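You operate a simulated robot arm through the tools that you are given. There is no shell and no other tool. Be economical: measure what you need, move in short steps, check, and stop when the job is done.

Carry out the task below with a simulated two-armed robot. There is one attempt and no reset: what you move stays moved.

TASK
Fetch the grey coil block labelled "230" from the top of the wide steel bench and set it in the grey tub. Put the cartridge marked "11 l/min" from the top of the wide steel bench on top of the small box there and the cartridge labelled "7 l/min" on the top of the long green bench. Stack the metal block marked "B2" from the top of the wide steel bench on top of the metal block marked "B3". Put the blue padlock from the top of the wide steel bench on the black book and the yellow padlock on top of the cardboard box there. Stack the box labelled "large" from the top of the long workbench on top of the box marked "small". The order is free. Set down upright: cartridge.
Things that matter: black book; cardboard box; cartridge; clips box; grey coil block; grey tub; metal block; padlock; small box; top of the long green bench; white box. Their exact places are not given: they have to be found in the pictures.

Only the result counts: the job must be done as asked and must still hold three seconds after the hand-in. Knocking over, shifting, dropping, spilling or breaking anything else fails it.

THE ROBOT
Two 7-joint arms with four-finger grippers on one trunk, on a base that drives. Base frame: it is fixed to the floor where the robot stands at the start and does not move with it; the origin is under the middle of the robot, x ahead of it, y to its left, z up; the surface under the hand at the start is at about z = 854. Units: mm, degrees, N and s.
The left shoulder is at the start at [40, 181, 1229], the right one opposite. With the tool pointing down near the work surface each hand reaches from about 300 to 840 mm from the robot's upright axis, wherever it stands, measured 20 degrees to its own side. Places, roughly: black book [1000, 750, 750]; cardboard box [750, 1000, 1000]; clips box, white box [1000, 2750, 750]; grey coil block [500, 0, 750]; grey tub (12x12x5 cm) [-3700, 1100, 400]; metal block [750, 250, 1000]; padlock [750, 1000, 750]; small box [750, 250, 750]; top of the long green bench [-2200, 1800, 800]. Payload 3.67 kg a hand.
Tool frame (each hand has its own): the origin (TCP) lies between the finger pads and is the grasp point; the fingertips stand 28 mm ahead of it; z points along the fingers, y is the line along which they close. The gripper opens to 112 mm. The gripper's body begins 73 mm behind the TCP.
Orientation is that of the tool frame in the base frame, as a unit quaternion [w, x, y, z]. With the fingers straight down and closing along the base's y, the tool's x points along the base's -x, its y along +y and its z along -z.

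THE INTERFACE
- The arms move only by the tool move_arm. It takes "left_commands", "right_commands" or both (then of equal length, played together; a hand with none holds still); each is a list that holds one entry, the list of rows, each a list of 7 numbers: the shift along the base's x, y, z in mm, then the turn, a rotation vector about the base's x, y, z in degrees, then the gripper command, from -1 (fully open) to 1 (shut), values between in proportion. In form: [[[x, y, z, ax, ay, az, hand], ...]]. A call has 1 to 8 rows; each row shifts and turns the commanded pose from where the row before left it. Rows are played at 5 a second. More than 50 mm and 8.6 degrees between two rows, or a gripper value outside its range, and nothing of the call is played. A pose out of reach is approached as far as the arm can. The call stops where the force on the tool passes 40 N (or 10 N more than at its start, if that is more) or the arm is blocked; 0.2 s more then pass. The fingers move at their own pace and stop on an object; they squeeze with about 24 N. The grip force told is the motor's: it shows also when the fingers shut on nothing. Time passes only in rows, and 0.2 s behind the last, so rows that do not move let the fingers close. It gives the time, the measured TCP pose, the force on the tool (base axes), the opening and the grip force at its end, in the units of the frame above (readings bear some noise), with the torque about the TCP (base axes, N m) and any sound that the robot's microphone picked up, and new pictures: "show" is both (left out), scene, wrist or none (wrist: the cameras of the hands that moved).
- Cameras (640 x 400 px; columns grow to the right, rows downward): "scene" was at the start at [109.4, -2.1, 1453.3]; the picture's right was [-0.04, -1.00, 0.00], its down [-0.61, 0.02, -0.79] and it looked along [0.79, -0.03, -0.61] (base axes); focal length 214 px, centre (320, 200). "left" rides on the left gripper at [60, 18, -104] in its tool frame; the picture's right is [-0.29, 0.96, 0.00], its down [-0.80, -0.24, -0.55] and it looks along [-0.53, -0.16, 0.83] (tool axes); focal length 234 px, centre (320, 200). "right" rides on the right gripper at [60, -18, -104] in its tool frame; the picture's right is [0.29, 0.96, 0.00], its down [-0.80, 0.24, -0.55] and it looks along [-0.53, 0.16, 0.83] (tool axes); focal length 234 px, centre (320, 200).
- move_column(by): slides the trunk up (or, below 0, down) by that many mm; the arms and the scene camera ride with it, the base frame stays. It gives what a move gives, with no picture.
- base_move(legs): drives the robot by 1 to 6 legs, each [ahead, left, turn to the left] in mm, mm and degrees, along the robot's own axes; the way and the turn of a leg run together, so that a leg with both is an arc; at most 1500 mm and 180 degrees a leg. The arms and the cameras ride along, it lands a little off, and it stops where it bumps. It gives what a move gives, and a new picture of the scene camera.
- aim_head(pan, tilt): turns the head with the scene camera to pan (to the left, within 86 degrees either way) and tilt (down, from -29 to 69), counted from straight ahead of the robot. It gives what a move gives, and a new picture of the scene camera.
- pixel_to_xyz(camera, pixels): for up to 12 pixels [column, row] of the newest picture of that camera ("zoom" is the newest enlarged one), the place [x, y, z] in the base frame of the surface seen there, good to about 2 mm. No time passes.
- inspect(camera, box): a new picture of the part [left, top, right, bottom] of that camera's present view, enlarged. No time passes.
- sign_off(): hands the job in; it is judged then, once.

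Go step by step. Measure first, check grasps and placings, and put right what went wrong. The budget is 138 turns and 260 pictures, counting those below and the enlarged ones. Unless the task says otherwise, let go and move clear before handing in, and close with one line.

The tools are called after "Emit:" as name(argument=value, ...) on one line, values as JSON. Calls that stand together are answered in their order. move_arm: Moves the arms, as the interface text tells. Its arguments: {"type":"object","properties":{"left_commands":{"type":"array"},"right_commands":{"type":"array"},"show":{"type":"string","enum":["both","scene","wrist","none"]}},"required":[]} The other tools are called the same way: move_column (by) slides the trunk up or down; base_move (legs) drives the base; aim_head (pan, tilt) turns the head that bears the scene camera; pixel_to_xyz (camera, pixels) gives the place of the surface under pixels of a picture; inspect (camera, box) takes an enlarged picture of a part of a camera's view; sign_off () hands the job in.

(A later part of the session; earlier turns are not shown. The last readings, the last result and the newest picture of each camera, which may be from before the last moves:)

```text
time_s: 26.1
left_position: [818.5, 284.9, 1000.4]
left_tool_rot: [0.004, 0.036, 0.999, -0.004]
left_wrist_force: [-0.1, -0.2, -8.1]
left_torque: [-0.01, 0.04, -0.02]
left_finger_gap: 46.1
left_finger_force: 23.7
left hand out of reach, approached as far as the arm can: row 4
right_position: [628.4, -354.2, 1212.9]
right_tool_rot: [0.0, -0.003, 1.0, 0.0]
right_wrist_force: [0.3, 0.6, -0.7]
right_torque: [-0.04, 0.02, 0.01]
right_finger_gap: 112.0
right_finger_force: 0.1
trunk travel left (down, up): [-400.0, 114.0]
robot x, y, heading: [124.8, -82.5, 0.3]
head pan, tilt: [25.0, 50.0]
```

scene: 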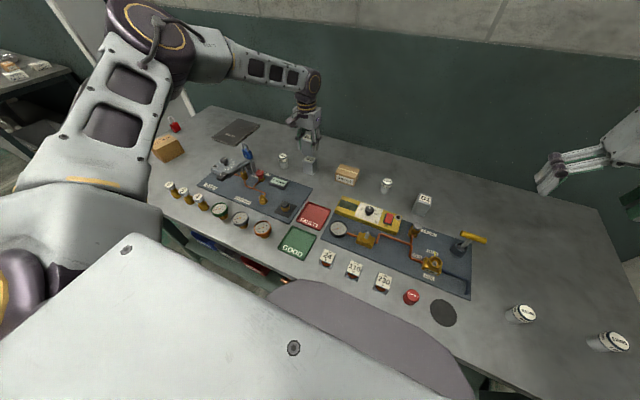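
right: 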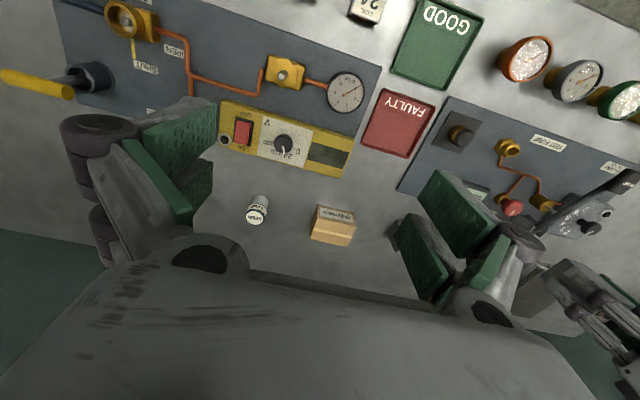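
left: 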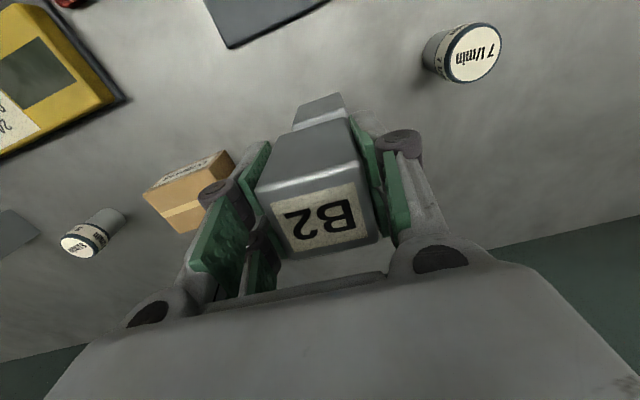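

Now it reaches (818,285) at z 1000. I lower by the trunk 28 mm and drive 10 mm ahead, keeping ~10 mm clearance over B3.

Emit:
move_column(by=-28)

Emit:
base_move(legs=[[10, 0, 0]])

Emit:
move_arm(left_commands=[[[3, 3, 0, 0, 0, 0, 1], [0, 0, 0, 0, 0, 0, 1]]], show="wrist")

Emit:
inspect(camera="scene", box=[260, 100, 372, 170])

```text
time_s: 26.8
left_position: [819.5, 284.3, 972.3]
left_tool_rot: [0.005, 0.035, 0.999, -0.002]
left_wrist_force: [-0.7, -0.9, -8.0]
left_torque: [0.0, -0.01, -0.01]
left_finger_gap: 46.0
left_finger_force: 23.2
right_position: [627.6, -355.4, 1184.7]
right_tool_rot: [0.0, -0.003, 1.0, 0.0]
right_wrist_force: [-0.2, 0.0, 0.0]
right_torque: [0.02, 0.01, 0.03]
right_finger_gap: 112.0
right_finger_force: 0.1
trunk travel left (down, up): [-372.0, 142.0]
robot x, y, heading: [127.1, -81.7, 0.1]
head pan, tilt: [25.0, 50.0]
```

```text
time_s: 27.6
left_position: [826.8, 283.3, 976.3]
left_tool_rot: [0.007, 0.035, 0.999, -0.002]
left_wrist_force: [-1.0, 0.2, -7.7]
left_torque: [-0.02, 0.0, 0.02]
left_finger_gap: 45.7
left_finger_force: 23.7
right_position: [634.6, -354.8, 1186.2]
right_tool_rot: [0.002, -0.003, 1.0, -0.001]
right_wrist_force: [-0.4, 0.0, -0.3]
right_torque: [0.01, -0.09, 0.02]
right_finger_gap: 112.2
right_finger_force: 0.1
trunk travel left (down, up): [-372.0, 142.0]
robot x, y, heading: [135.7, -79.4, 0.2]
head pan, tilt: [25.0, 50.0]
```

scene: 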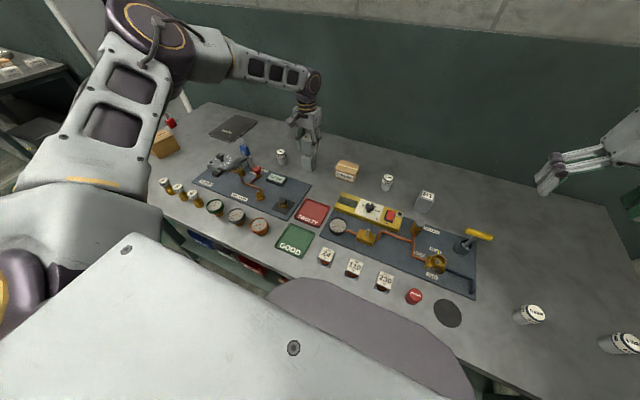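

```text
time_s: 28.2
left_position: [829.9, 287.0, 973.8]
left_tool_rot: [0.007, 0.036, 0.999, -0.001]
left_wrist_force: [-0.4, 0.6, -8.3]
left_torque: [0.03, 0.0, 0.0]
left_finger_gap: 45.8
left_finger_force: 24.3
right_position: [637.6, -353.3, 1184.7]
right_tool_rot: [0.001, -0.002, 1.0, -0.001]
right_wrist_force: [-0.5, 1.4, 0.7]
right_torque: [-0.02, -0.02, 0.0]
right_finger_gap: 112.1
right_finger_force: 0.0
trunk travel left (down, up): [-372.0, 142.0]
robot x, y, heading: [134.7, -80.3, 0.3]
head pan, tilt: [25.0, 50.0]
```

left: 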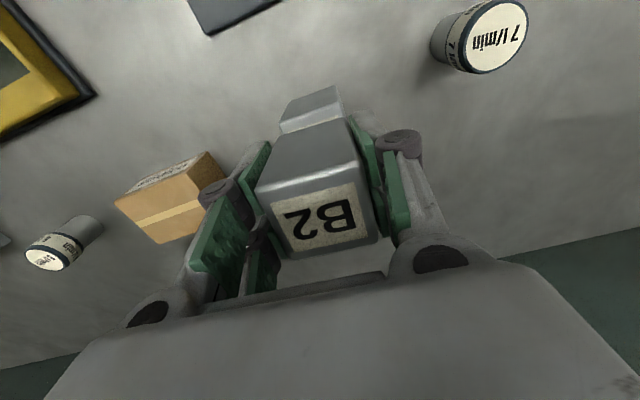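

```text
5.71 times, centred on (316, 135) of scene
```

zoom: 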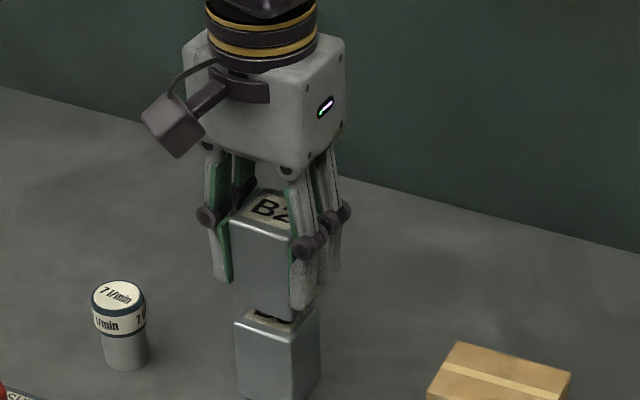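

B2 hovers ~11 mm above B3, well aligned. Lower gently in small steps.

Emit:
move_arm(left_commands=[[[-1, 1, -4, 0, 0, 0, 1], [0, 0, -4, 0, 0, 0, 1], [0, 0, -3, 0, 0, 0, 1], [0, 0, -1, 0, 0, 0, 1], [0, 0, 0, 0, 0, 0, 1]]], show="none")

Emit:
inspect(camera="scene", box=[260, 100, 372, 170])

```text
time_s: 29.4
left_position: [826.3, 288.6, 963.0]
left_tool_rot: [0.007, 0.036, 0.999, -0.002]
left_wrist_force: [0.1, 0.4, -8.1]
left_torque: [-0.02, 0.02, 0.01]
left_finger_gap: 46.0
left_finger_force: 24.2
left hand out of reach, approached as far as the arm can: row 2
right_position: [637.4, -355.1, 1184.0]
right_tool_rot: [0.0, -0.003, 1.0, 0.0]
right_wrist_force: [0.1, -0.1, 0.2]
right_torque: [-0.01, -0.02, -0.02]
right_finger_gap: 112.0
right_finger_force: 0.0
trunk travel left (down, up): [-372.0, 142.0]
robot x, y, heading: [136.7, -82.3, 0.2]
head pan, tilt: [25.0, 50.0]
```

```text
5.71 times, centred on (316, 135) of scene
```

zoom: 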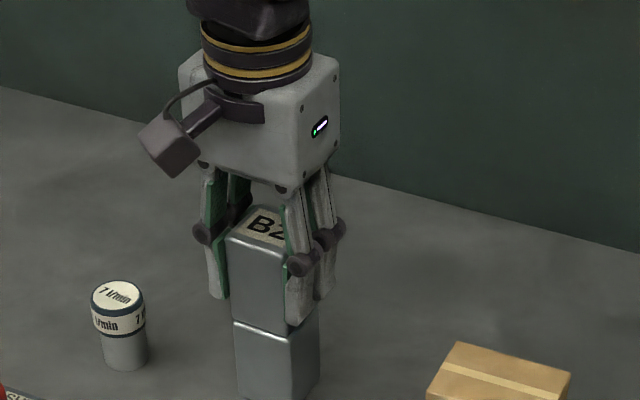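

About 2 mm remain (force unchanged at -8 N). Lower further until the weight transfers.

Emit:
move_arm(left_commands=[[[0, 0, -1, 0, 0, 0, 1], [0, 0, -1, 0, 0, 0, 1], [0, 0, -1, 0, 0, 0, 1], [0, 0, 0, 0, 0, 0, 1]]], show="none")

```text
time_s: 30.4
left_position: [825.9, 288.3, 962.8]
left_tool_rot: [0.006, 0.036, 0.999, -0.002]
left_wrist_force: [3.0, 0.6, -1.3]
left_torque: [0.19, 0.02, -0.08]
left_finger_gap: 45.8
left_finger_force: 23.7
left hand out of reach, approached as far as the arm can: row 3
right_position: [638.6, -355.4, 1184.3]
right_tool_rot: [0.0, -0.003, 1.0, 0.0]
right_wrist_force: [-0.3, -0.1, 0.0]
right_torque: [0.0, -0.02, -0.02]
right_finger_gap: 111.7
right_finger_force: 0.0
trunk travel left (down, up): [-372.0, 142.0]
robot x, y, heading: [138.5, -78.7, 0.1]
head pan, tilt: [25.0, 50.0]
```

Weight is transferred. Open and rise straight up.

Emit:
move_arm(left_commands=[[[0, 0, 0, 0, 0, 0, 0], [0, 0, 0, 0, 0, 0, -0.6], [0, 0, 0, 0, 0, 0, -1], [0, 0, 0, 0, 0, 0, -1], [0, 0, 30, 0, 0, 0, -1], [0, 0, 40, 0, 0, 0, -1], [-20, 0, 40, 0, 0, 0, -1], [0, 0, 0, 0, 0, 0, -1]]], show="both")

Emit:
inspect(camera="scene", box=[260, 100, 372, 170])

```text
time_s: 32.2
left_position: [804.9, 288.6, 1071.3]
left_tool_rot: [0.004, 0.037, 0.999, -0.001]
left_wrist_force: [-0.1, 0.5, -0.8]
left_torque: [0.01, 0.03, -0.02]
left_finger_gap: 111.8
left_finger_force: 0.1
right_position: [638.9, -355.3, 1184.4]
right_tool_rot: [0.0, -0.002, 1.0, -0.001]
right_wrist_force: [0.4, -0.9, -0.3]
right_torque: [-0.02, 0.03, 0.02]
right_finger_gap: 111.8
right_finger_force: 0.1
trunk travel left (down, up): [-372.0, 142.0]
robot x, y, heading: [132.1, -81.0, 0.3]
head pan, tilt: [25.0, 50.0]
```

scene: 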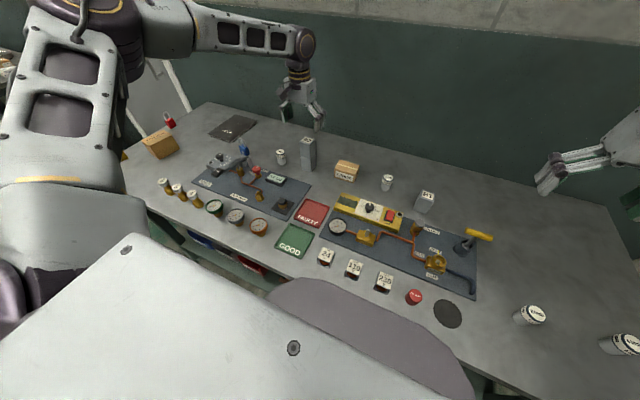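
left: 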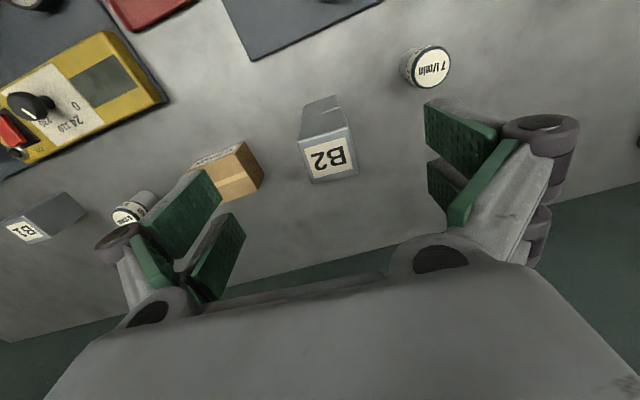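

```text
5.71 times, centred on (316, 135) of scene
```

zoom: 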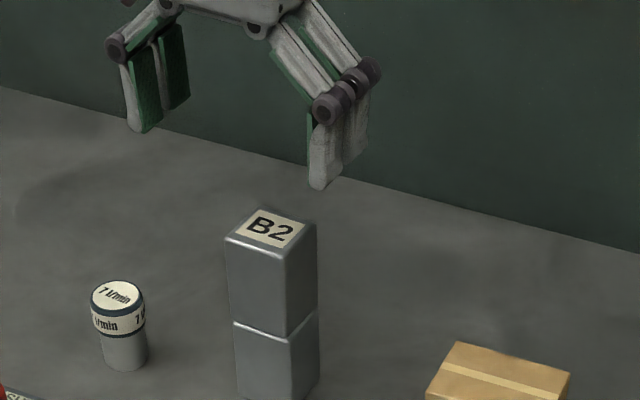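

B2 is squarely on B3. Next the 11 l/min cartridge with the right hand; I zoom on it at (530,315) to measure it.

Emit:
inspect(camera="scene", box=[490, 280, 640, 374])

Emit:
move_arm(right_commands=[[[-20, -20, -30, 0, 0, 0, -1], [-25, -35, -30, 0, 0, 0, -1], [-30, -35, -30, 0, 0, 0, -1], [-10, 0, -30, 0, 0, 0, -1], [0, 0, 0, 0, 0, 0, -1]]], show="wrist")

```text
4.26 times, centred on (565, 327) of scene
```

zoom: 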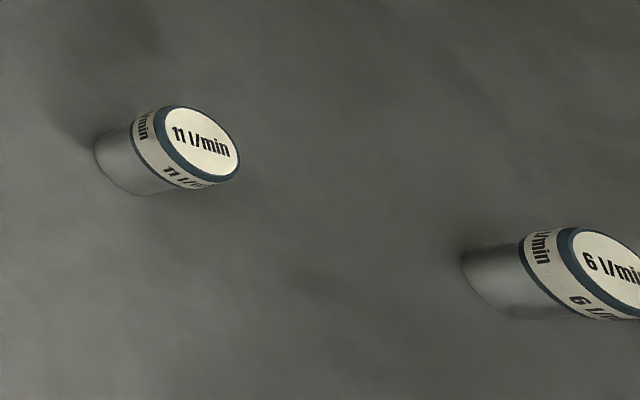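

```text
refused: row 2 steps farther than a row can; nothing moved
```

Emit:
pixel_to_xyz(camera="zoom", pixels=[[201, 143], [172, 128], [228, 165], [205, 110], [185, 165]])

Emit:
move_arm(right_commands=[[[-20, -20, -30, 0, 0, 0, -1], [-20, -25, -30, 0, 0, 0, -1], [-25, -25, -30, 0, 0, 0, -1], [-20, -20, -30, 0, 0, 0, -1], [0, 0, 0, 0, 0, 0, -1]]], show="wrist")

```text
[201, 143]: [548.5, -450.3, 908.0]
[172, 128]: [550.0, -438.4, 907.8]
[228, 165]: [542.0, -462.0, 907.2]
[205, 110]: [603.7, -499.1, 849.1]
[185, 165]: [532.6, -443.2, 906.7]
```

```text
time_s: 33.4
left_position: [805.5, 289.3, 1069.9]
left_tool_rot: [0.004, 0.036, 0.999, -0.002]
left_wrist_force: [0.6, -1.1, 0.3]
left_torque: [0.04, -0.02, 0.0]
left_finger_gap: 111.9
left_finger_force: 0.0
right_position: [553.1, -444.1, 1063.3]
right_tool_rot: [0.0, -0.003, 1.0, 0.0]
right_wrist_force: [0.1, 0.5, 0.7]
right_torque: [0.0, 0.02, 0.0]
right_finger_gap: 112.1
right_finger_force: 0.1
trunk travel left (down, up): [-372.0, 142.0]
robot x, y, heading: [133.0, -79.8, 0.2]
head pan, tilt: [25.0, 50.0]
```

right: 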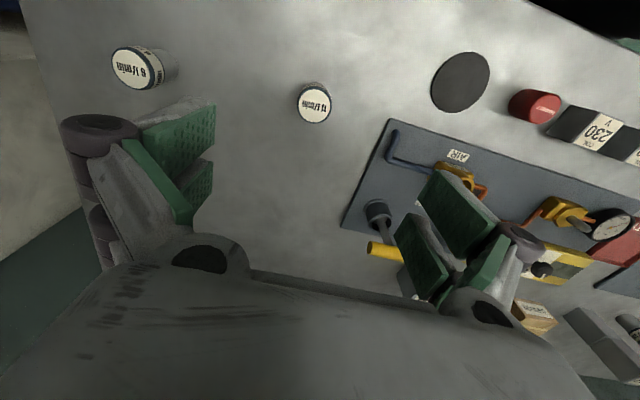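

The cartridge is at (548.5,-450), ~30 mm wide, top 908. Lower over it, grasp at z≈888 and lift.

Emit:
move_arm(right_commands=[[[-4.5, -6, -45, 0, 0, 0, -1], [0, 0, -45, 0, 0, 0, -1], [0, 0, -45, 0, 0, 0, -1], [0, 0, -40, 0, 0, 0, -1], [0, 0, 0, 0, 0, 0, -1]]], show="wrist")

Emit:
move_arm(right_commands=[[[0, 0, 0, 0, 0, 0, 0.2], [0, 0, 0, 0, 0, 0, 1], [0, 0, 0, 0, 0, 0, 1], [0, 0, 0, 0, 0, 0, 1]]], show="none")

Emit:
move_arm(right_commands=[[[0, 0, 45, 0, 0, 0, 1], [0, 0, 45, 0, 0, 0, 1], [0, 0, 45, 0, 0, 0, 1], [0, 0, 45, 0, 0, 0, 1], [0, 0, 0, 0, 0, 0, 1]]], show="wrist")

```text
time_s: 34.6
left_position: [804.6, 289.6, 1072.4]
left_tool_rot: [0.005, 0.036, 0.999, -0.002]
left_wrist_force: [0.2, 0.2, 0.4]
left_torque: [0.0, -0.05, 0.0]
left_finger_gap: 112.0
left_finger_force: 0.1
right_position: [547.6, -452.0, 887.9]
right_tool_rot: [0.0, -0.002, 1.0, 0.0]
right_wrist_force: [0.2, 0.8, -0.3]
right_torque: [-0.02, 0.0, 0.0]
right_finger_gap: 111.9
right_finger_force: 0.1
trunk travel left (down, up): [-372.0, 142.0]
robot x, y, heading: [132.0, -84.1, 0.1]
head pan, tilt: [25.0, 50.0]
```

right: 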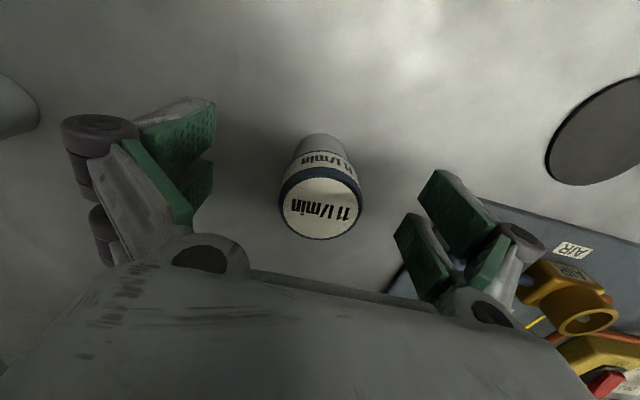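

```text
time_s: 35.6
left_position: [804.6, 289.0, 1072.4]
left_tool_rot: [0.005, 0.036, 0.999, -0.002]
left_wrist_force: [-0.1, -0.6, 0.3]
left_torque: [-0.03, 0.01, 0.0]
left_finger_gap: 112.1
left_finger_force: 0.2
right_position: [547.7, -452.1, 887.6]
right_tool_rot: [0.002, -0.003, 1.0, 0.0]
right_wrist_force: [0.2, 0.0, 0.1]
right_torque: [0.01, 0.02, -0.02]
right_finger_gap: 34.7
right_finger_force: 24.0
trunk travel left (down, up): [-372.0, 142.0]
robot x, y, heading: [135.1, -78.5, 0.3]
head pan, tilt: [25.0, 50.0]
```

```text
time_s: 36.8
left_position: [805.7, 289.7, 1071.6]
left_tool_rot: [0.006, 0.035, 0.999, -0.002]
left_wrist_force: [-0.5, -0.8, -0.5]
left_torque: [0.04, 0.04, -0.02]
left_finger_gap: 111.9
left_finger_force: 0.0
right_position: [547.9, -450.7, 1066.9]
right_tool_rot: [0.0, -0.002, 1.0, -0.001]
right_wrist_force: [-0.4, -0.5, -1.6]
right_torque: [0.02, -0.01, 0.02]
right_finger_gap: 34.6
right_finger_force: 24.0
trunk travel left (down, up): [-372.0, 142.0]
robot x, y, heading: [131.0, -81.2, 0.2]
head pan, tilt: [25.0, 50.0]
```

right: 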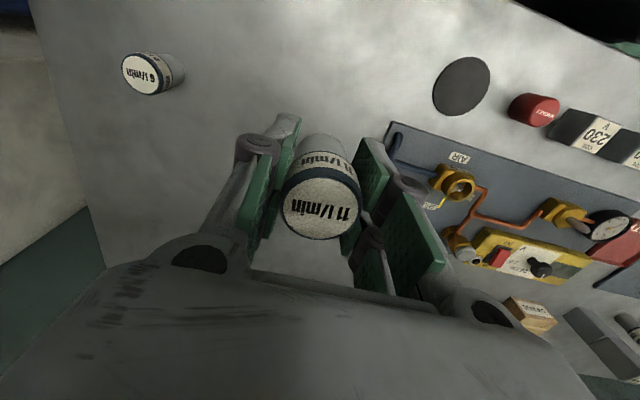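

The cartridge is held upright. I retract the left hand a bit, then drive 570 left so the O-RINGS box falls at the right hand's natural side.

Emit:
move_arm(left_commands=[[[-40, 0, 20, 0, 0, 0, -1], [-40, 0, 20, 0, 0, 0, -1], [-40, 0, 0, 0, 0, 0, -1], [-40, 0, 0, 0, 0, 0, -1], [0, 0, 0, 0, 0, 0, -1]]], show="none")

Emit:
base_move(legs=[[0, 570, 0]])

Emit:
aim_head(pan=-20, tilt=45)

```text
time_s: 38.0
left_position: [643.8, 289.1, 1112.7]
left_tool_rot: [0.004, 0.036, 0.999, -0.001]
left_wrist_force: [0.1, 0.3, -0.5]
left_torque: [0.03, 0.03, 0.01]
left_finger_gap: 111.6
left_finger_force: 0.0
right_position: [549.5, -450.6, 1066.7]
right_tool_rot: [0.0, -0.003, 1.0, 0.0]
right_wrist_force: [0.1, 0.0, -1.8]
right_torque: [0.03, 0.05, 0.01]
right_finger_gap: 34.5
right_finger_force: 23.9
trunk travel left (down, up): [-372.0, 142.0]
robot x, y, heading: [136.9, -78.6, 0.1]
head pan, tilt: [25.0, 50.0]
```

```text
time_s: 41.3
left_position: [637.2, 855.7, 1112.8]
left_tool_rot: [0.006, 0.034, 0.999, -0.003]
left_wrist_force: [-0.3, 0.3, -0.3]
left_torque: [-0.01, -0.01, -0.02]
left_finger_gap: 112.2
left_finger_force: 0.1
right_position: [547.2, 115.7, 1068.4]
right_tool_rot: [0.001, -0.006, 1.0, 0.001]
right_wrist_force: [-0.2, 0.2, -1.0]
right_torque: [-0.03, -0.03, -0.01]
right_finger_gap: 34.5
right_finger_force: 23.4
trunk travel left (down, up): [-372.0, 142.0]
robot x, y, heading: [132.7, 484.0, 0.6]
head pan, tilt: [25.0, 50.0]
```

scene: 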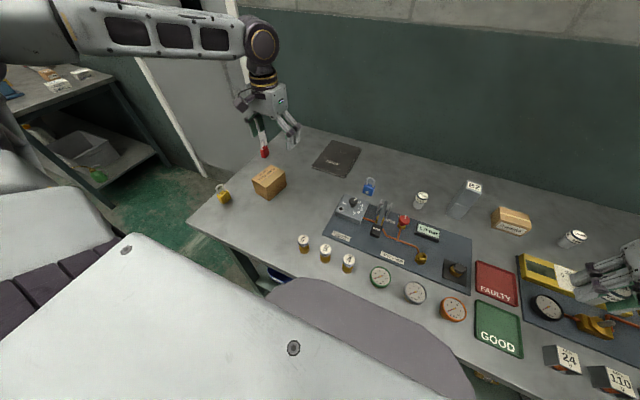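

```text
time_s: 42.4
left_position: [637.3, 857.0, 1112.3]
left_tool_rot: [0.006, 0.034, 0.999, -0.003]
left_wrist_force: [0.3, 0.1, -0.2]
left_torque: [0.01, -0.03, 0.02]
left_finger_gap: 111.9
left_finger_force: 0.0
right_position: [548.4, 116.0, 1068.0]
right_tool_rot: [0.001, -0.007, 1.0, 0.0]
right_wrist_force: [0.3, 0.5, -0.7]
right_torque: [0.0, 0.01, -0.07]
right_finger_gap: 34.3
right_finger_force: 23.6
trunk travel left (down, up): [-372.0, 142.0]
robot x, y, heading: [129.8, 484.2, 0.6]
head pan, tilt: [-20.0, 45.0]
```

scene: 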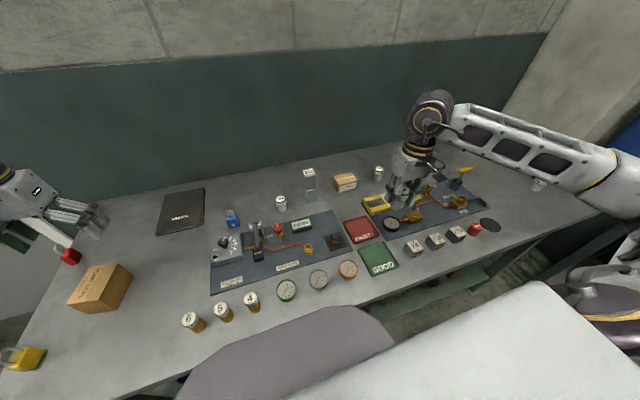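

O-RINGS box centre is (848,128). I extend the right hand over it at height.

Emit:
move_arm(right_commands=[[[45, 2, 0, 0, 0, 0, 1], [45, 2, 0, 0, 0, 0, 1], [45, 2, 0, 0, 0, 0, 1], [45, 2, 0, 0, 0, 0, 1], [45, 2, 0, 0, 0, 0, 1], [35, 2, 0, 0, 0, 0, 1], [20, 0, -30, 0, 0, 0, 1], [0, 0, 0, 0, 0, 0, 1]]], show="both")

```text
time_s: 44.2
left_position: [636.1, 856.2, 1112.7]
left_tool_rot: [0.005, 0.033, 0.999, -0.002]
left_wrist_force: [0.0, 0.1, -0.4]
left_torque: [0.04, 0.0, -0.01]
left_finger_gap: 112.2
left_finger_force: 0.0
right_position: [828.8, 126.6, 1036.7]
right_tool_rot: [0.002, -0.006, 1.0, 0.0]
right_wrist_force: [0.5, 0.0, -1.1]
right_torque: [-0.03, 0.0, 0.0]
right_finger_gap: 34.3
right_finger_force: 24.0
trunk travel left (down, up): [-372.0, 142.0]
robot x, y, heading: [130.4, 480.8, 0.7]
head pan, tilt: [-20.0, 45.0]
```

scene: 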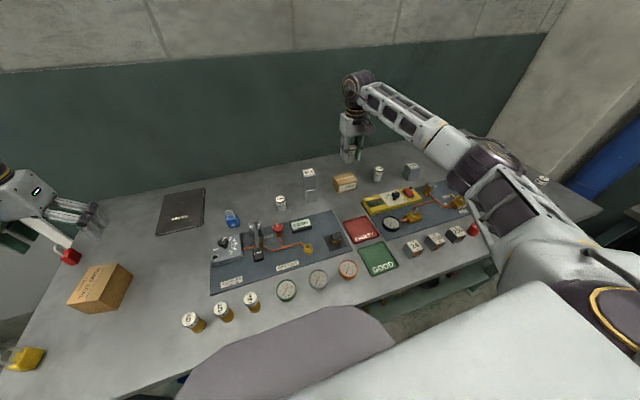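
right: 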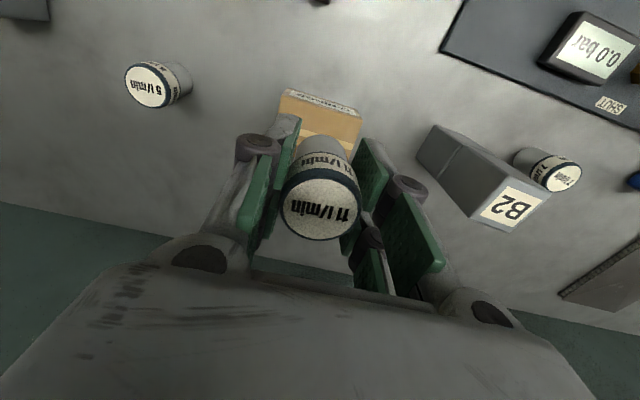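

Reach is fine. Move 18 mm on and lower to ~6 mm above the box.

Emit:
move_arm(right_commands=[[[10, 1, -30, 0, 0, 0, 1], [8, 0, -35, 0, 0, 0, 1], [0, 0, -28, 0, 0, 0, 1], [0, 0, 0, 0, 0, 0, 1]]], show="none")

Emit:
inspect(camera="scene", box=[290, 120, 418, 200])

```text
time_s: 45.2
left_position: [637.0, 856.6, 1112.7]
left_tool_rot: [0.005, 0.032, 0.999, -0.002]
left_wrist_force: [0.1, 0.8, 0.0]
left_torque: [-0.01, 0.03, -0.05]
left_finger_gap: 112.2
left_finger_force: 0.2
right_position: [846.1, 128.9, 944.5]
right_tool_rot: [-0.001, -0.006, 1.0, 0.0]
right_wrist_force: [1.3, 0.1, -1.2]
right_torque: [-0.02, 0.0, 0.02]
right_finger_gap: 34.2
right_finger_force: 24.5
trunk travel left (down, up): [-372.0, 142.0]
robot x, y, heading: [127.7, 485.9, 0.6]
head pan, tilt: [-20.0, 45.0]
```

```text
5.00 times, centred on (354, 160) of scene
```

zoom: 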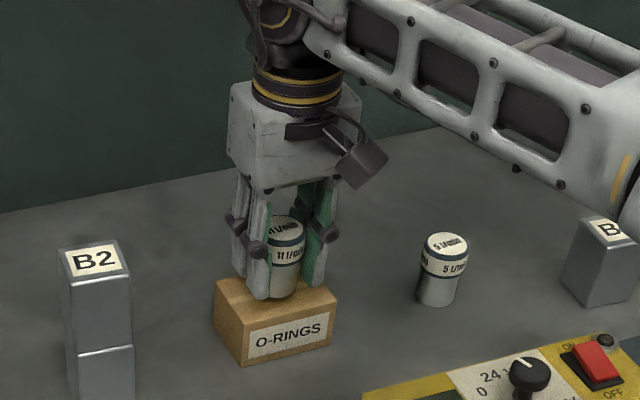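

Cartridge is centred, ~7 mm above the box. Lower in small steps.

Emit:
move_arm(right_commands=[[[0, 0, -4, 0, 0, 0, 1], [0, 0, -2, 0, 0, 0, 1], [0, 0, -1, 0, 0, 0, 1], [0, 0, -1, 0, 0, 0, 1], [0, 0, 0, 0, 0, 0, 1]]], show="none")

```text
time_s: 46.4
left_position: [635.8, 857.0, 1114.0]
left_tool_rot: [0.005, 0.033, 0.999, -0.002]
left_wrist_force: [0.2, 0.0, 0.2]
left_torque: [0.01, -0.01, -0.01]
left_finger_gap: 112.4
left_finger_force: 0.1
right_position: [845.1, 127.9, 937.7]
right_tool_rot: [0.002, -0.005, 1.0, 0.0]
right_wrist_force: [2.2, -2.8, 10.5]
right_torque: [-0.11, -0.03, 0.02]
right_finger_gap: 34.3
right_finger_force: 23.7
trunk travel left (down, up): [-372.0, 142.0]
robot x, y, heading: [131.3, 482.9, 0.7]
head pan, tilt: [-20.0, 45.0]
```

Contact (10 N). Ease 1 mm, release and rise.

Emit:
move_arm(right_commands=[[[0, 0, 0.7, 0, 0, 0, 1], [0, 0, 0, 0, 0, 0, 0.2], [0, 0, 0, 0, 0, 0, 0], [0, 0, 0, 0, 0, 0, 0], [0, 0, 40, 0, 0, 0, 0], [0, 0, 45, 0, 0, 0, -0.5], [-30, 0, 30, 0, 0, 0, -1], [-40, 0, 0, 0, 0, 0, -1]]], show="scene")

Emit:
inspect(camera="scene", box=[290, 120, 418, 200])

```text
time_s: 48.2
left_position: [636.0, 855.8, 1114.3]
left_tool_rot: [0.006, 0.032, 0.999, -0.001]
left_wrist_force: [0.0, -0.2, 0.2]
left_torque: [0.0, -0.01, 0.01]
left_finger_gap: 112.1
left_finger_force: 0.1
right_position: [773.6, 128.2, 1054.4]
right_tool_rot: [0.001, -0.007, 1.0, 0.0]
right_wrist_force: [-0.6, -0.6, 0.3]
right_torque: [0.02, 0.0, -0.01]
right_finger_gap: 111.9
right_finger_force: 0.0
trunk travel left (down, up): [-372.0, 142.0]
robot x, y, heading: [130.7, 482.3, 0.5]
head pan, tilt: [-20.0, 45.0]
```

scene: 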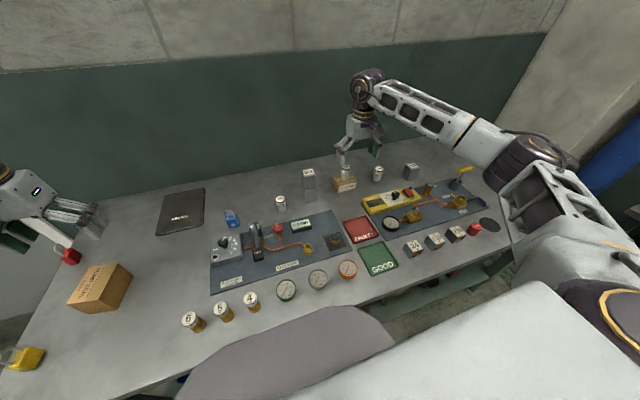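

```text
5.00 times, centred on (354, 160) of scene
```

zoom: 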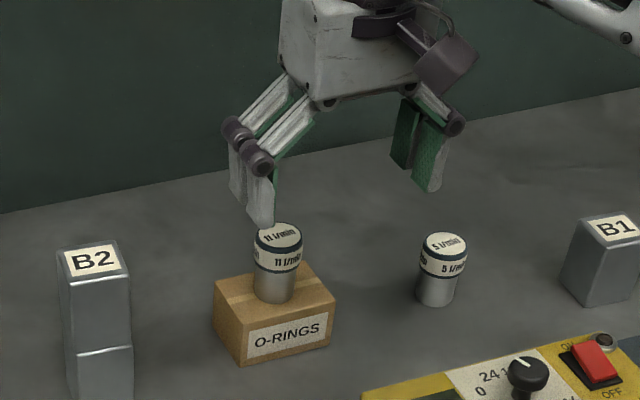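

The cartridge stands on the O-RINGS box. Now the yellow padlock: I pan left and bring the left hand above it.

Emit:
move_arm(left_commands=[[[-30, 35, 0, 0, 0, 5, -1], [-30, 35, 0, 0, 0, 0, -1], [-30, 35, 0, 0, 0, 0, -1], [-20, 35, 0, 0, 0, 0, -1], [-5, 35, 0, 0, 0, 0, -1], [0, 0, 0, 0, 0, 0, -1]]], show="wrist")

Emit:
aim_head(pan=45, tilt=45)

Emit:
inspect(camera="scene", box=[200, 120, 360, 220])

```text
time_s: 49.6
left_position: [523.3, 1029.9, 1115.2]
left_tool_rot: [0.005, -0.012, 1.0, 0.0]
left_wrist_force: [0.7, -1.4, -0.3]
left_torque: [0.05, 0.03, -0.03]
left_finger_gap: 112.0
left_finger_force: 0.0
right_position: [775.4, 127.3, 1051.1]
right_tool_rot: [0.0, -0.006, 1.0, 0.001]
right_wrist_force: [0.3, -0.3, -0.4]
right_torque: [0.04, 0.02, 0.02]
right_finger_gap: 112.0
right_finger_force: 0.0
trunk travel left (down, up): [-372.0, 142.0]
robot x, y, heading: [128.1, 481.4, 0.5]
head pan, tilt: [-20.0, 45.0]
```

left: 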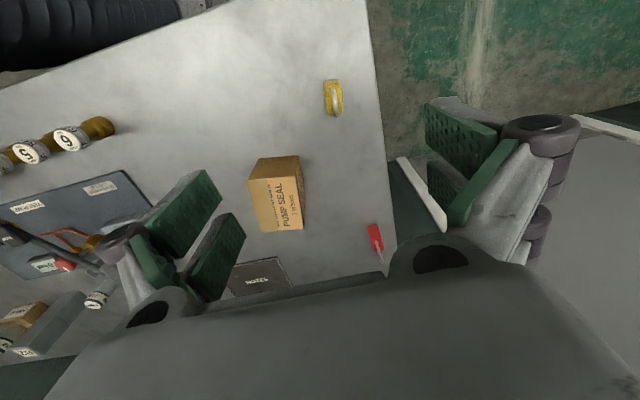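

```text
time_s: 51.0
left_position: [521.5, 1032.4, 1114.6]
left_tool_rot: [0.005, -0.01, 1.0, -0.002]
left_wrist_force: [0.0, 0.0, -0.3]
left_torque: [0.02, -0.01, -0.03]
left_finger_gap: 111.9
left_finger_force: 0.1
right_position: [775.1, 129.4, 1052.8]
right_tool_rot: [0.001, -0.005, 1.0, 0.0]
right_wrist_force: [0.2, 0.5, 0.3]
right_torque: [0.02, 0.0, 0.03]
right_finger_gap: 112.1
right_finger_force: 0.1
trunk travel left (down, up): [-372.0, 142.0]
robot x, y, heading: [132.4, 481.3, 0.6]
head pan, tilt: [45.0, 45.0]
```

scene: 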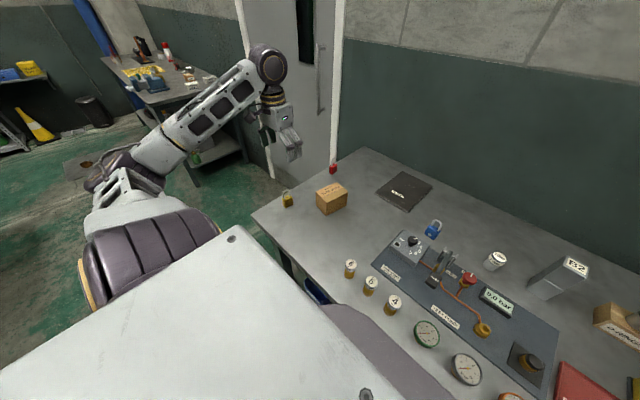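

```text
4.00 times, centred on (280, 170) of scene
```

zoom: 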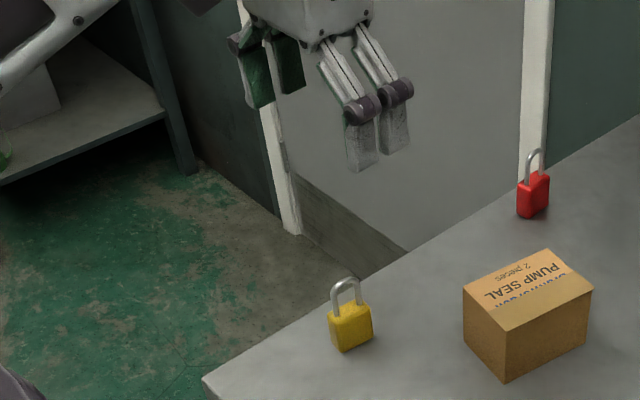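

Seen from above at (333,98), the padlock is thin along y, so closing along y suits. I zoom for its exact pose.

Emit:
inspect(camera="left", box=[290, 65, 386, 125])

Emit:
pixel_to_xyz(camera="zoom", pixels=[[230, 100], [320, 95], [360, 310], [260, 335], [296, 220], [290, 300]])

Emit:
pixel_to_xyz(camera="left", pixels=[[256, 180], [296, 182], [302, 226], [262, 230], [280, 205], [330, 86], [336, 113], [326, 100], [341, 98]])

```text
6.67 times, centred on (338, 95) of left
```

zoom: 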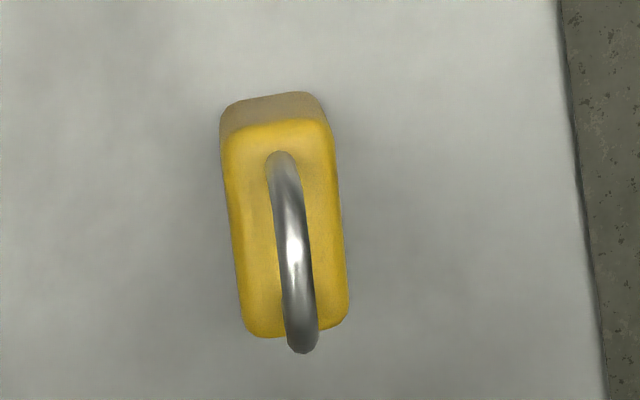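

```text
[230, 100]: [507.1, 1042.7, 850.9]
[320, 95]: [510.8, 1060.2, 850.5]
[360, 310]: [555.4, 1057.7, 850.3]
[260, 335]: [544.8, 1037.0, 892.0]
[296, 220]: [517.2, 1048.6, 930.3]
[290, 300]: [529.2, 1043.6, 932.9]
```

```text
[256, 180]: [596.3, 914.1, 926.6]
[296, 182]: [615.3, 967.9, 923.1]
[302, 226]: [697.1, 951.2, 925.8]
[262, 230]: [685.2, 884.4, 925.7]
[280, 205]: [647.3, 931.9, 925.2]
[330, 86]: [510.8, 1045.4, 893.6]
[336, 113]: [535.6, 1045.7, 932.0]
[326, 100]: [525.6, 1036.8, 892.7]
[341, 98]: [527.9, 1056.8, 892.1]
```

Padlock body: centre (525,1046), z 851–893, ~20 mm thick; shackle to 933. I descend to TCP z≈884 and close on the body.

Emit:
move_arm(left_commands=[[[3.5, 14, -45, 0, 0, 0, -1], [0, 0, -45, 0, 0, 0, -1], [0, 0, -45, 0, 0, 0, -1], [0, 0, -45, 0, 0, 0, -1], [0, 0, -20, 0, 0, 0, -1], [0, 0, 0, 0, 0, 0, -1]]], show="wrist")

```text
time_s: 52.4
left_position: [525.3, 1046.2, 912.0]
left_tool_rot: [0.005, -0.011, 1.0, -0.002]
left_wrist_force: [-0.4, -0.3, -1.0]
left_torque: [0.0, 0.01, 0.0]
left_finger_gap: 112.0
left_finger_force: 0.1
right_position: [775.0, 128.4, 1053.3]
right_tool_rot: [0.001, -0.007, 1.0, 0.0]
right_wrist_force: [0.2, 0.1, -0.2]
right_torque: [-0.01, 0.01, 0.0]
right_finger_gap: 112.1
right_finger_force: 0.1
trunk travel left (down, up): [-372.0, 142.0]
robot x, y, heading: [129.0, 483.9, 0.5]
head pan, tilt: [45.0, 45.0]
```

left: 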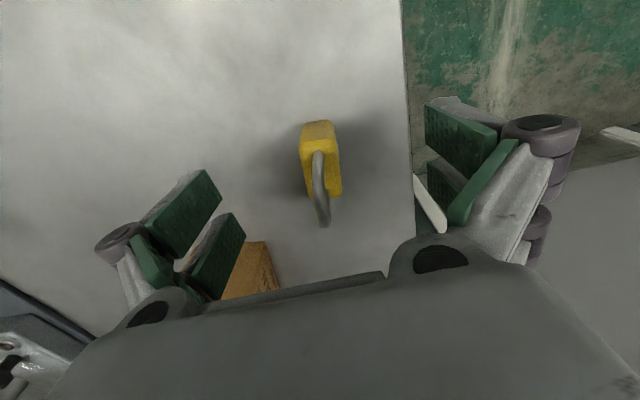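

Centred. Descend 27 mm, close, lift.

Emit:
move_arm(left_commands=[[[0, 0, -27, 0, 0, 0, -1], [0, 0, 0, 0, 0, 0, 0], [0, 0, 0, 0, 0, 0, 0.6], [0, 0, 0, 0, 0, 0, 1], [0, 0, 0, 0, 0, 0, 1], [0, 0, 0, 0, 0, 0, 1]]], show="none")

Emit:
move_arm(left_commands=[[[0, 0, 45, 0, 0, 0, 1], [0, 0, 45, 0, 0, 0, 1], [20, -20, 35, 0, 0, 0, 1], [25, -25, 0, 0, 0, 0, 1], [25, -25, 0, 0, 0, 0, 1], [0, 0, 0, 0, 0, 0, 1]]], show="both")

```text
time_s: 53.8
left_position: [526.1, 1047.1, 885.1]
left_tool_rot: [0.005, -0.011, 1.0, -0.001]
left_wrist_force: [0.1, -0.2, 0.1]
left_torque: [-0.06, 0.05, 0.06]
left_finger_gap: 21.8
left_finger_force: 23.8
right_position: [775.1, 129.3, 1052.8]
right_tool_rot: [0.0, -0.006, 1.0, 0.0]
right_wrist_force: [-0.2, 0.0, 0.1]
right_torque: [0.02, 0.0, 0.01]
right_finger_gap: 111.7
right_finger_force: 0.0
trunk travel left (down, up): [-372.0, 142.0]
robot x, y, heading: [128.9, 482.8, 0.6]
head pan, tilt: [45.0, 45.0]
```

```text
time_s: 55.2
left_position: [595.9, 977.3, 1010.4]
left_tool_rot: [0.006, -0.011, 1.0, -0.001]
left_wrist_force: [-0.6, -0.1, -1.3]
left_torque: [0.01, -0.04, 0.01]
left_finger_gap: 21.7
left_finger_force: 24.0
right_position: [774.5, 128.9, 1053.0]
right_tool_rot: [0.001, -0.005, 1.0, 0.0]
right_wrist_force: [-1.3, -0.1, -0.9]
right_torque: [0.02, 0.0, -0.02]
right_finger_gap: 112.0
right_finger_force: 0.0
trunk travel left (down, up): [-372.0, 142.0]
robot x, y, heading: [129.8, 486.0, 0.5]
head pan, tilt: [45.0, 45.0]
```

scene: 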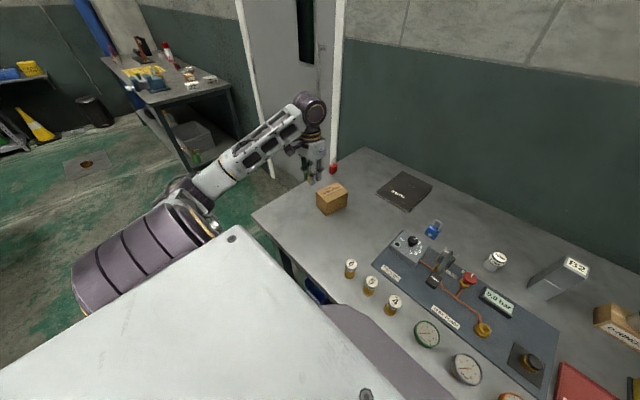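
left: 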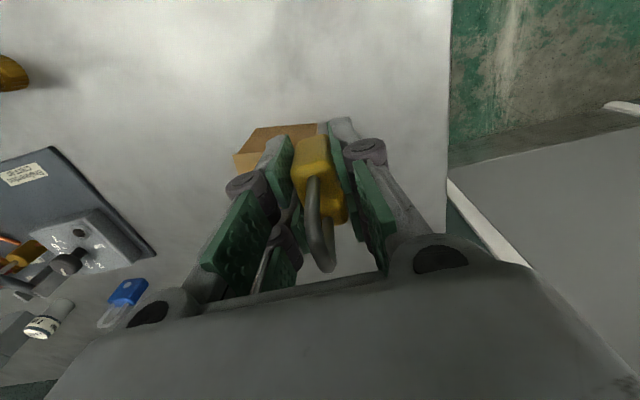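

Padlock held (gap 21.7). Zoom on the cardboard box for its top-face corners.

Emit:
inspect(camera="scene", box=[292, 165, 372, 215])

Emit:
pixel_to_xyz(camera="scene", pixels=[[318, 192], [333, 184], [346, 192], [331, 201], [332, 192]])

```text
8.00 times, centred on (332, 190) of scene
```

zoom: 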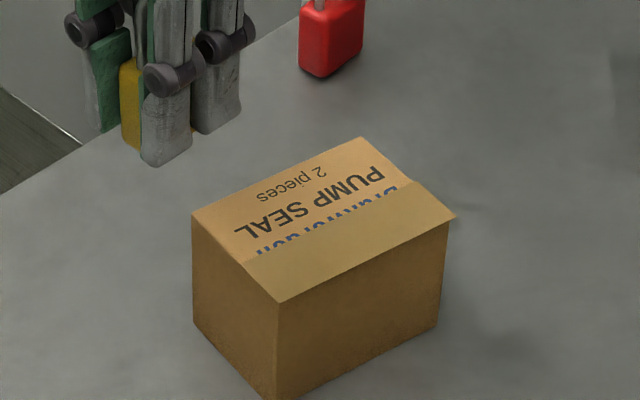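

```text
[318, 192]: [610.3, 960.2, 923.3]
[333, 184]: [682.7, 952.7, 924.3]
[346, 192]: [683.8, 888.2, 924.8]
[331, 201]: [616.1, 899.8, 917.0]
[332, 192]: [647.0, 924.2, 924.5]
```

Box top spans x 610–690, y 890–960, z 924. I carry the padlock to (648,925) and lower to ~7 mm above.

Emit:
move_arm(left_commands=[[[26, -26, 0, 0, 0, 0, 1], [26, -26, 0, 0, 0, 0, 1], [0, 0, -25, 0, 0, 0, 1], [0, 0, -19, 0, 0, 0, 1], [0, 0, 0, 0, 0, 0, 1]]], show="none")

Emit:
inspect(camera="scene", box=[292, 145, 388, 205])

Emit:
move_arm(left_commands=[[[0, 0, -4, 0, 0, 0, 1], [0, 0, -2, 0, 0, 0, 1], [0, 0, -1, 0, 0, 0, 1], [0, 0, -1, 0, 0, 0, 1], [0, 0, 0, 0, 0, 0, 1]]], show="none")

```text
time_s: 56.4
left_position: [648.9, 924.8, 967.1]
left_tool_rot: [0.005, -0.011, 1.0, -0.001]
left_wrist_force: [-0.6, -0.1, -0.6]
left_torque: [-0.04, -0.03, -0.03]
left_finger_gap: 22.0
left_finger_force: 24.4
right_position: [775.4, 129.6, 1052.5]
right_tool_rot: [-0.001, -0.006, 1.0, 0.0]
right_wrist_force: [0.5, 0.1, 0.1]
right_torque: [-0.01, -0.01, 0.0]
right_finger_gap: 111.7
right_finger_force: 0.0
trunk travel left (down, up): [-372.0, 142.0]
robot x, y, heading: [130.5, 480.6, 0.8]
head pan, tilt: [45.0, 45.0]
```

```text
6.67 times, centred on (340, 175) of scene
```

zoom: 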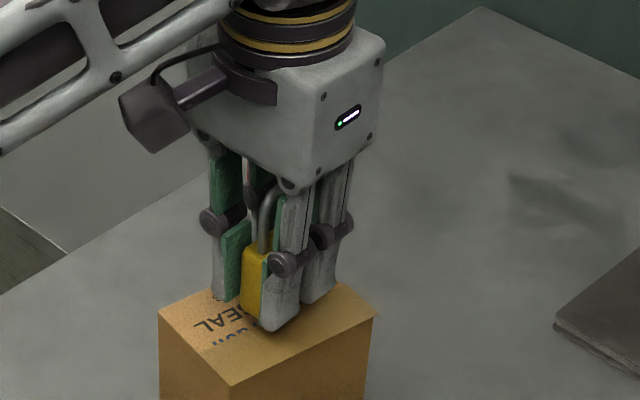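

```text
time_s: 57.6
left_position: [648.6, 925.2, 960.0]
left_tool_rot: [0.007, -0.012, 1.0, 0.0]
left_wrist_force: [2.8, 3.6, 11.0]
left_torque: [0.1, 0.13, -0.08]
left_finger_gap: 21.6
left_finger_force: 23.7
right_position: [775.0, 128.3, 1054.5]
right_tool_rot: [0.001, -0.006, 1.0, 0.0]
right_wrist_force: [0.1, 0.0, 0.7]
right_torque: [0.01, -0.01, 0.0]
right_finger_gap: 112.2
right_finger_force: 0.0
trunk travel left (down, up): [-372.0, 142.0]
robot x, y, heading: [132.7, 484.3, 0.6]
head pan, tilt: [45.0, 45.0]
```

Contact made at z 960. Ease, open and rise.

Emit:
move_arm(left_commands=[[[0, 0, 0.7, 0, 0, 0, 1], [0, 0, 0, 0, 0, 0, 0.4], [0, 0, 0, 0, 0, 0, 0], [0, 0, 0, 0, 0, 0, -0.3], [0, 0, 40, 0, 0, 0, -0.3], [0, 0, 45, 0, 0, 0, -0.5], [0, -30, 30, 0, 0, 0, -1], [10, -45, 0, 0, 0, 0, -1]]], show="both")

Emit:
inspect(camera="scene", box=[292, 145, 452, 245])

```text
time_s: 59.4
left_position: [658.7, 848.2, 1074.0]
left_tool_rot: [0.005, -0.011, 1.0, 0.0]
left_wrist_force: [-0.8, 0.4, -0.8]
left_torque: [0.02, 0.06, -0.04]
left_finger_gap: 111.9
left_finger_force: 0.0
right_position: [776.9, 128.7, 1050.9]
right_tool_rot: [0.0, -0.006, 1.0, 0.0]
right_wrist_force: [1.6, -0.2, 0.6]
right_torque: [0.01, 0.02, 0.01]
right_finger_gap: 111.8
right_finger_force: 0.1
trunk travel left (down, up): [-372.0, 142.0]
robot x, y, heading: [135.4, 482.7, 0.8]
head pan, tilt: [45.0, 45.0]
```

scene: 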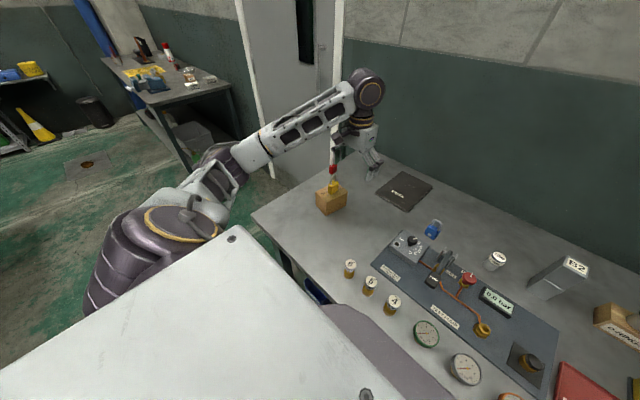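
left: 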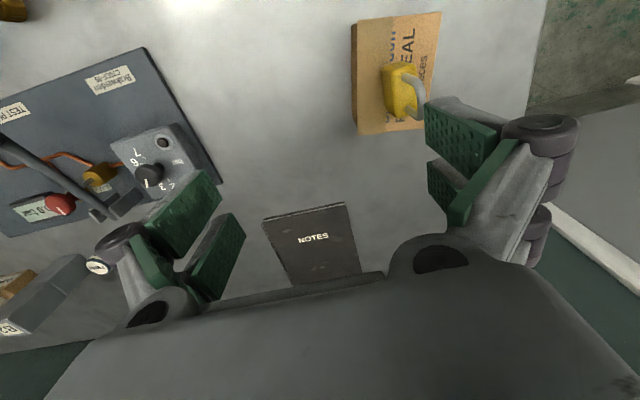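

```text
4.00 times, centred on (372, 195) of scene
```

zoom: 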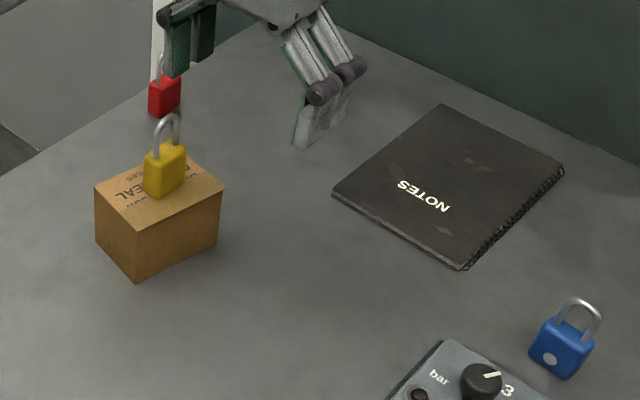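

Yellow padlock is on the cardboard box. Now measure the blue padlock and the book corners.

Emit:
pixel_to_xyz(camera="zoom", pixels=[[440, 108], [558, 168], [462, 265], [337, 192], [440, 185], [534, 352], [545, 322], [590, 345], [568, 375], [579, 305], [562, 345], [590, 200]])

Emit:
base_move(legs=[[-20, 0, 0], [0, -260, 0]])

```text
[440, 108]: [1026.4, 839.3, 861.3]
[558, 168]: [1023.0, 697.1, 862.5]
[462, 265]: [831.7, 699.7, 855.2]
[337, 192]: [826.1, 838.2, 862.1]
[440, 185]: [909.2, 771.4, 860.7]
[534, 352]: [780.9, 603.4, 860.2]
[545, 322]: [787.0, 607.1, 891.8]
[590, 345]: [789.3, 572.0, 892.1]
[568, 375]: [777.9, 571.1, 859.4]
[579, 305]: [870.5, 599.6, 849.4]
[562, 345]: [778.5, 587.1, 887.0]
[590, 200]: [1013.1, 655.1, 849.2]
```

```text
time_s: 61.6
left_position: [638.1, 594.3, 1073.8]
left_tool_rot: [0.004, -0.014, 1.0, -0.002]
left_wrist_force: [0.3, 0.6, -0.2]
left_torque: [-0.01, 0.01, -0.02]
left_finger_gap: 112.1
left_finger_force: 0.0
right_position: [760.6, -126.2, 1052.8]
right_tool_rot: [0.0, -0.009, 1.0, 0.0]
right_wrist_force: [-0.1, 0.4, 0.0]
right_torque: [-0.01, 0.01, -0.01]
right_finger_gap: 112.1
right_finger_force: 0.2
trunk travel left (down, up): [-372.0, 142.0]
robot x, y, heading: [114.8, 221.2, 0.7]
head pan, tilt: [45.0, 45.0]
```

scene: 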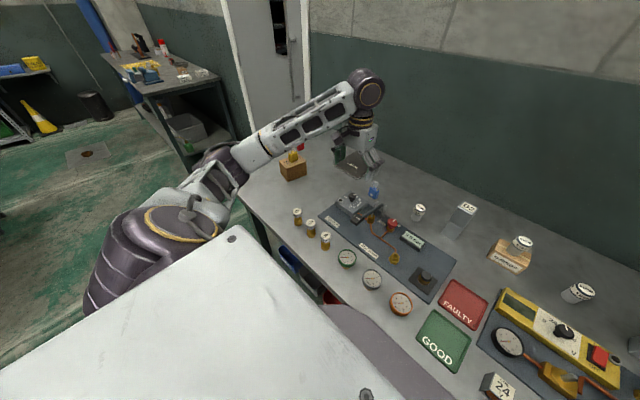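

Blue padlock: broad face along y (571–606), x≈779–799, top 892; book spans x 826–1026, y 698–839, z 862. I move the left hand above the padlock.

Emit:
move_arm(left_commands=[[[45, -2, 0, 0, 0, 0, -0.6], [45, -2, 0, 0, 0, 0, -0.6], [45, -1, 0, 0, 0, 0, -0.6], [16, -1, -40, 0, 0, 0, -0.6], [0, 0, -40, 0, 0, 0, -0.6], [0, 0, 0, 0, 0, 0, -0.6]]], show="wrist")

Emit:
inspect(camera="left", box=[220, 20, 460, 170])

```text
time_s: 63.0
left_position: [789.7, 587.4, 992.5]
left_tool_rot: [0.006, -0.013, 1.0, -0.002]
left_wrist_force: [0.0, 0.2, -0.5]
left_torque: [0.02, 0.0, -0.01]
left_finger_gap: 89.5
left_finger_force: 0.2
right_position: [761.0, -127.1, 1052.0]
right_tool_rot: [0.001, -0.009, 1.0, 0.0]
right_wrist_force: [-0.4, -0.1, 0.3]
right_torque: [0.04, -0.02, 0.01]
right_finger_gap: 112.0
right_finger_force: 0.0
trunk travel left (down, up): [-372.0, 142.0]
robot x, y, heading: [112.7, 224.7, 1.1]
head pan, tilt: [45.0, 45.0]
```

left: 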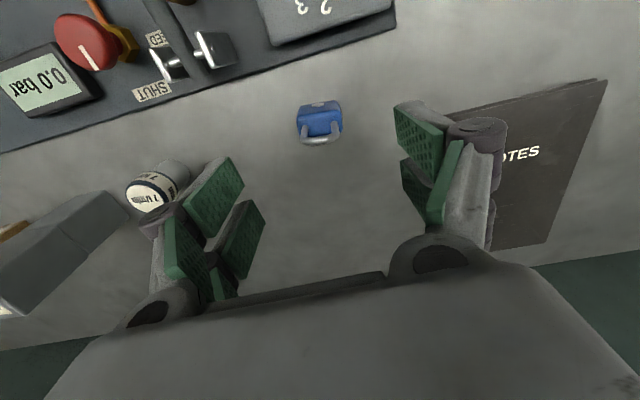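

```text
2.67 times, centred on (340, 95) of left
```

zoom: 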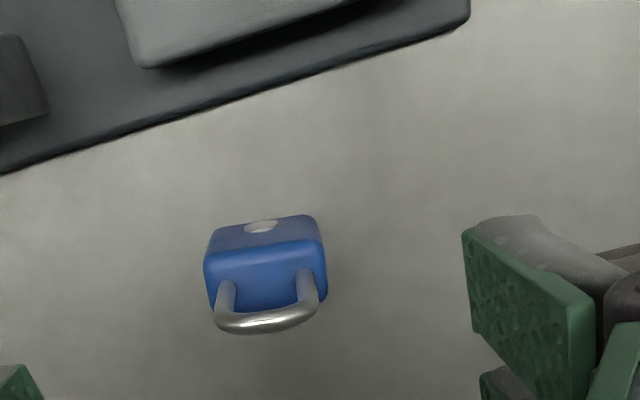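

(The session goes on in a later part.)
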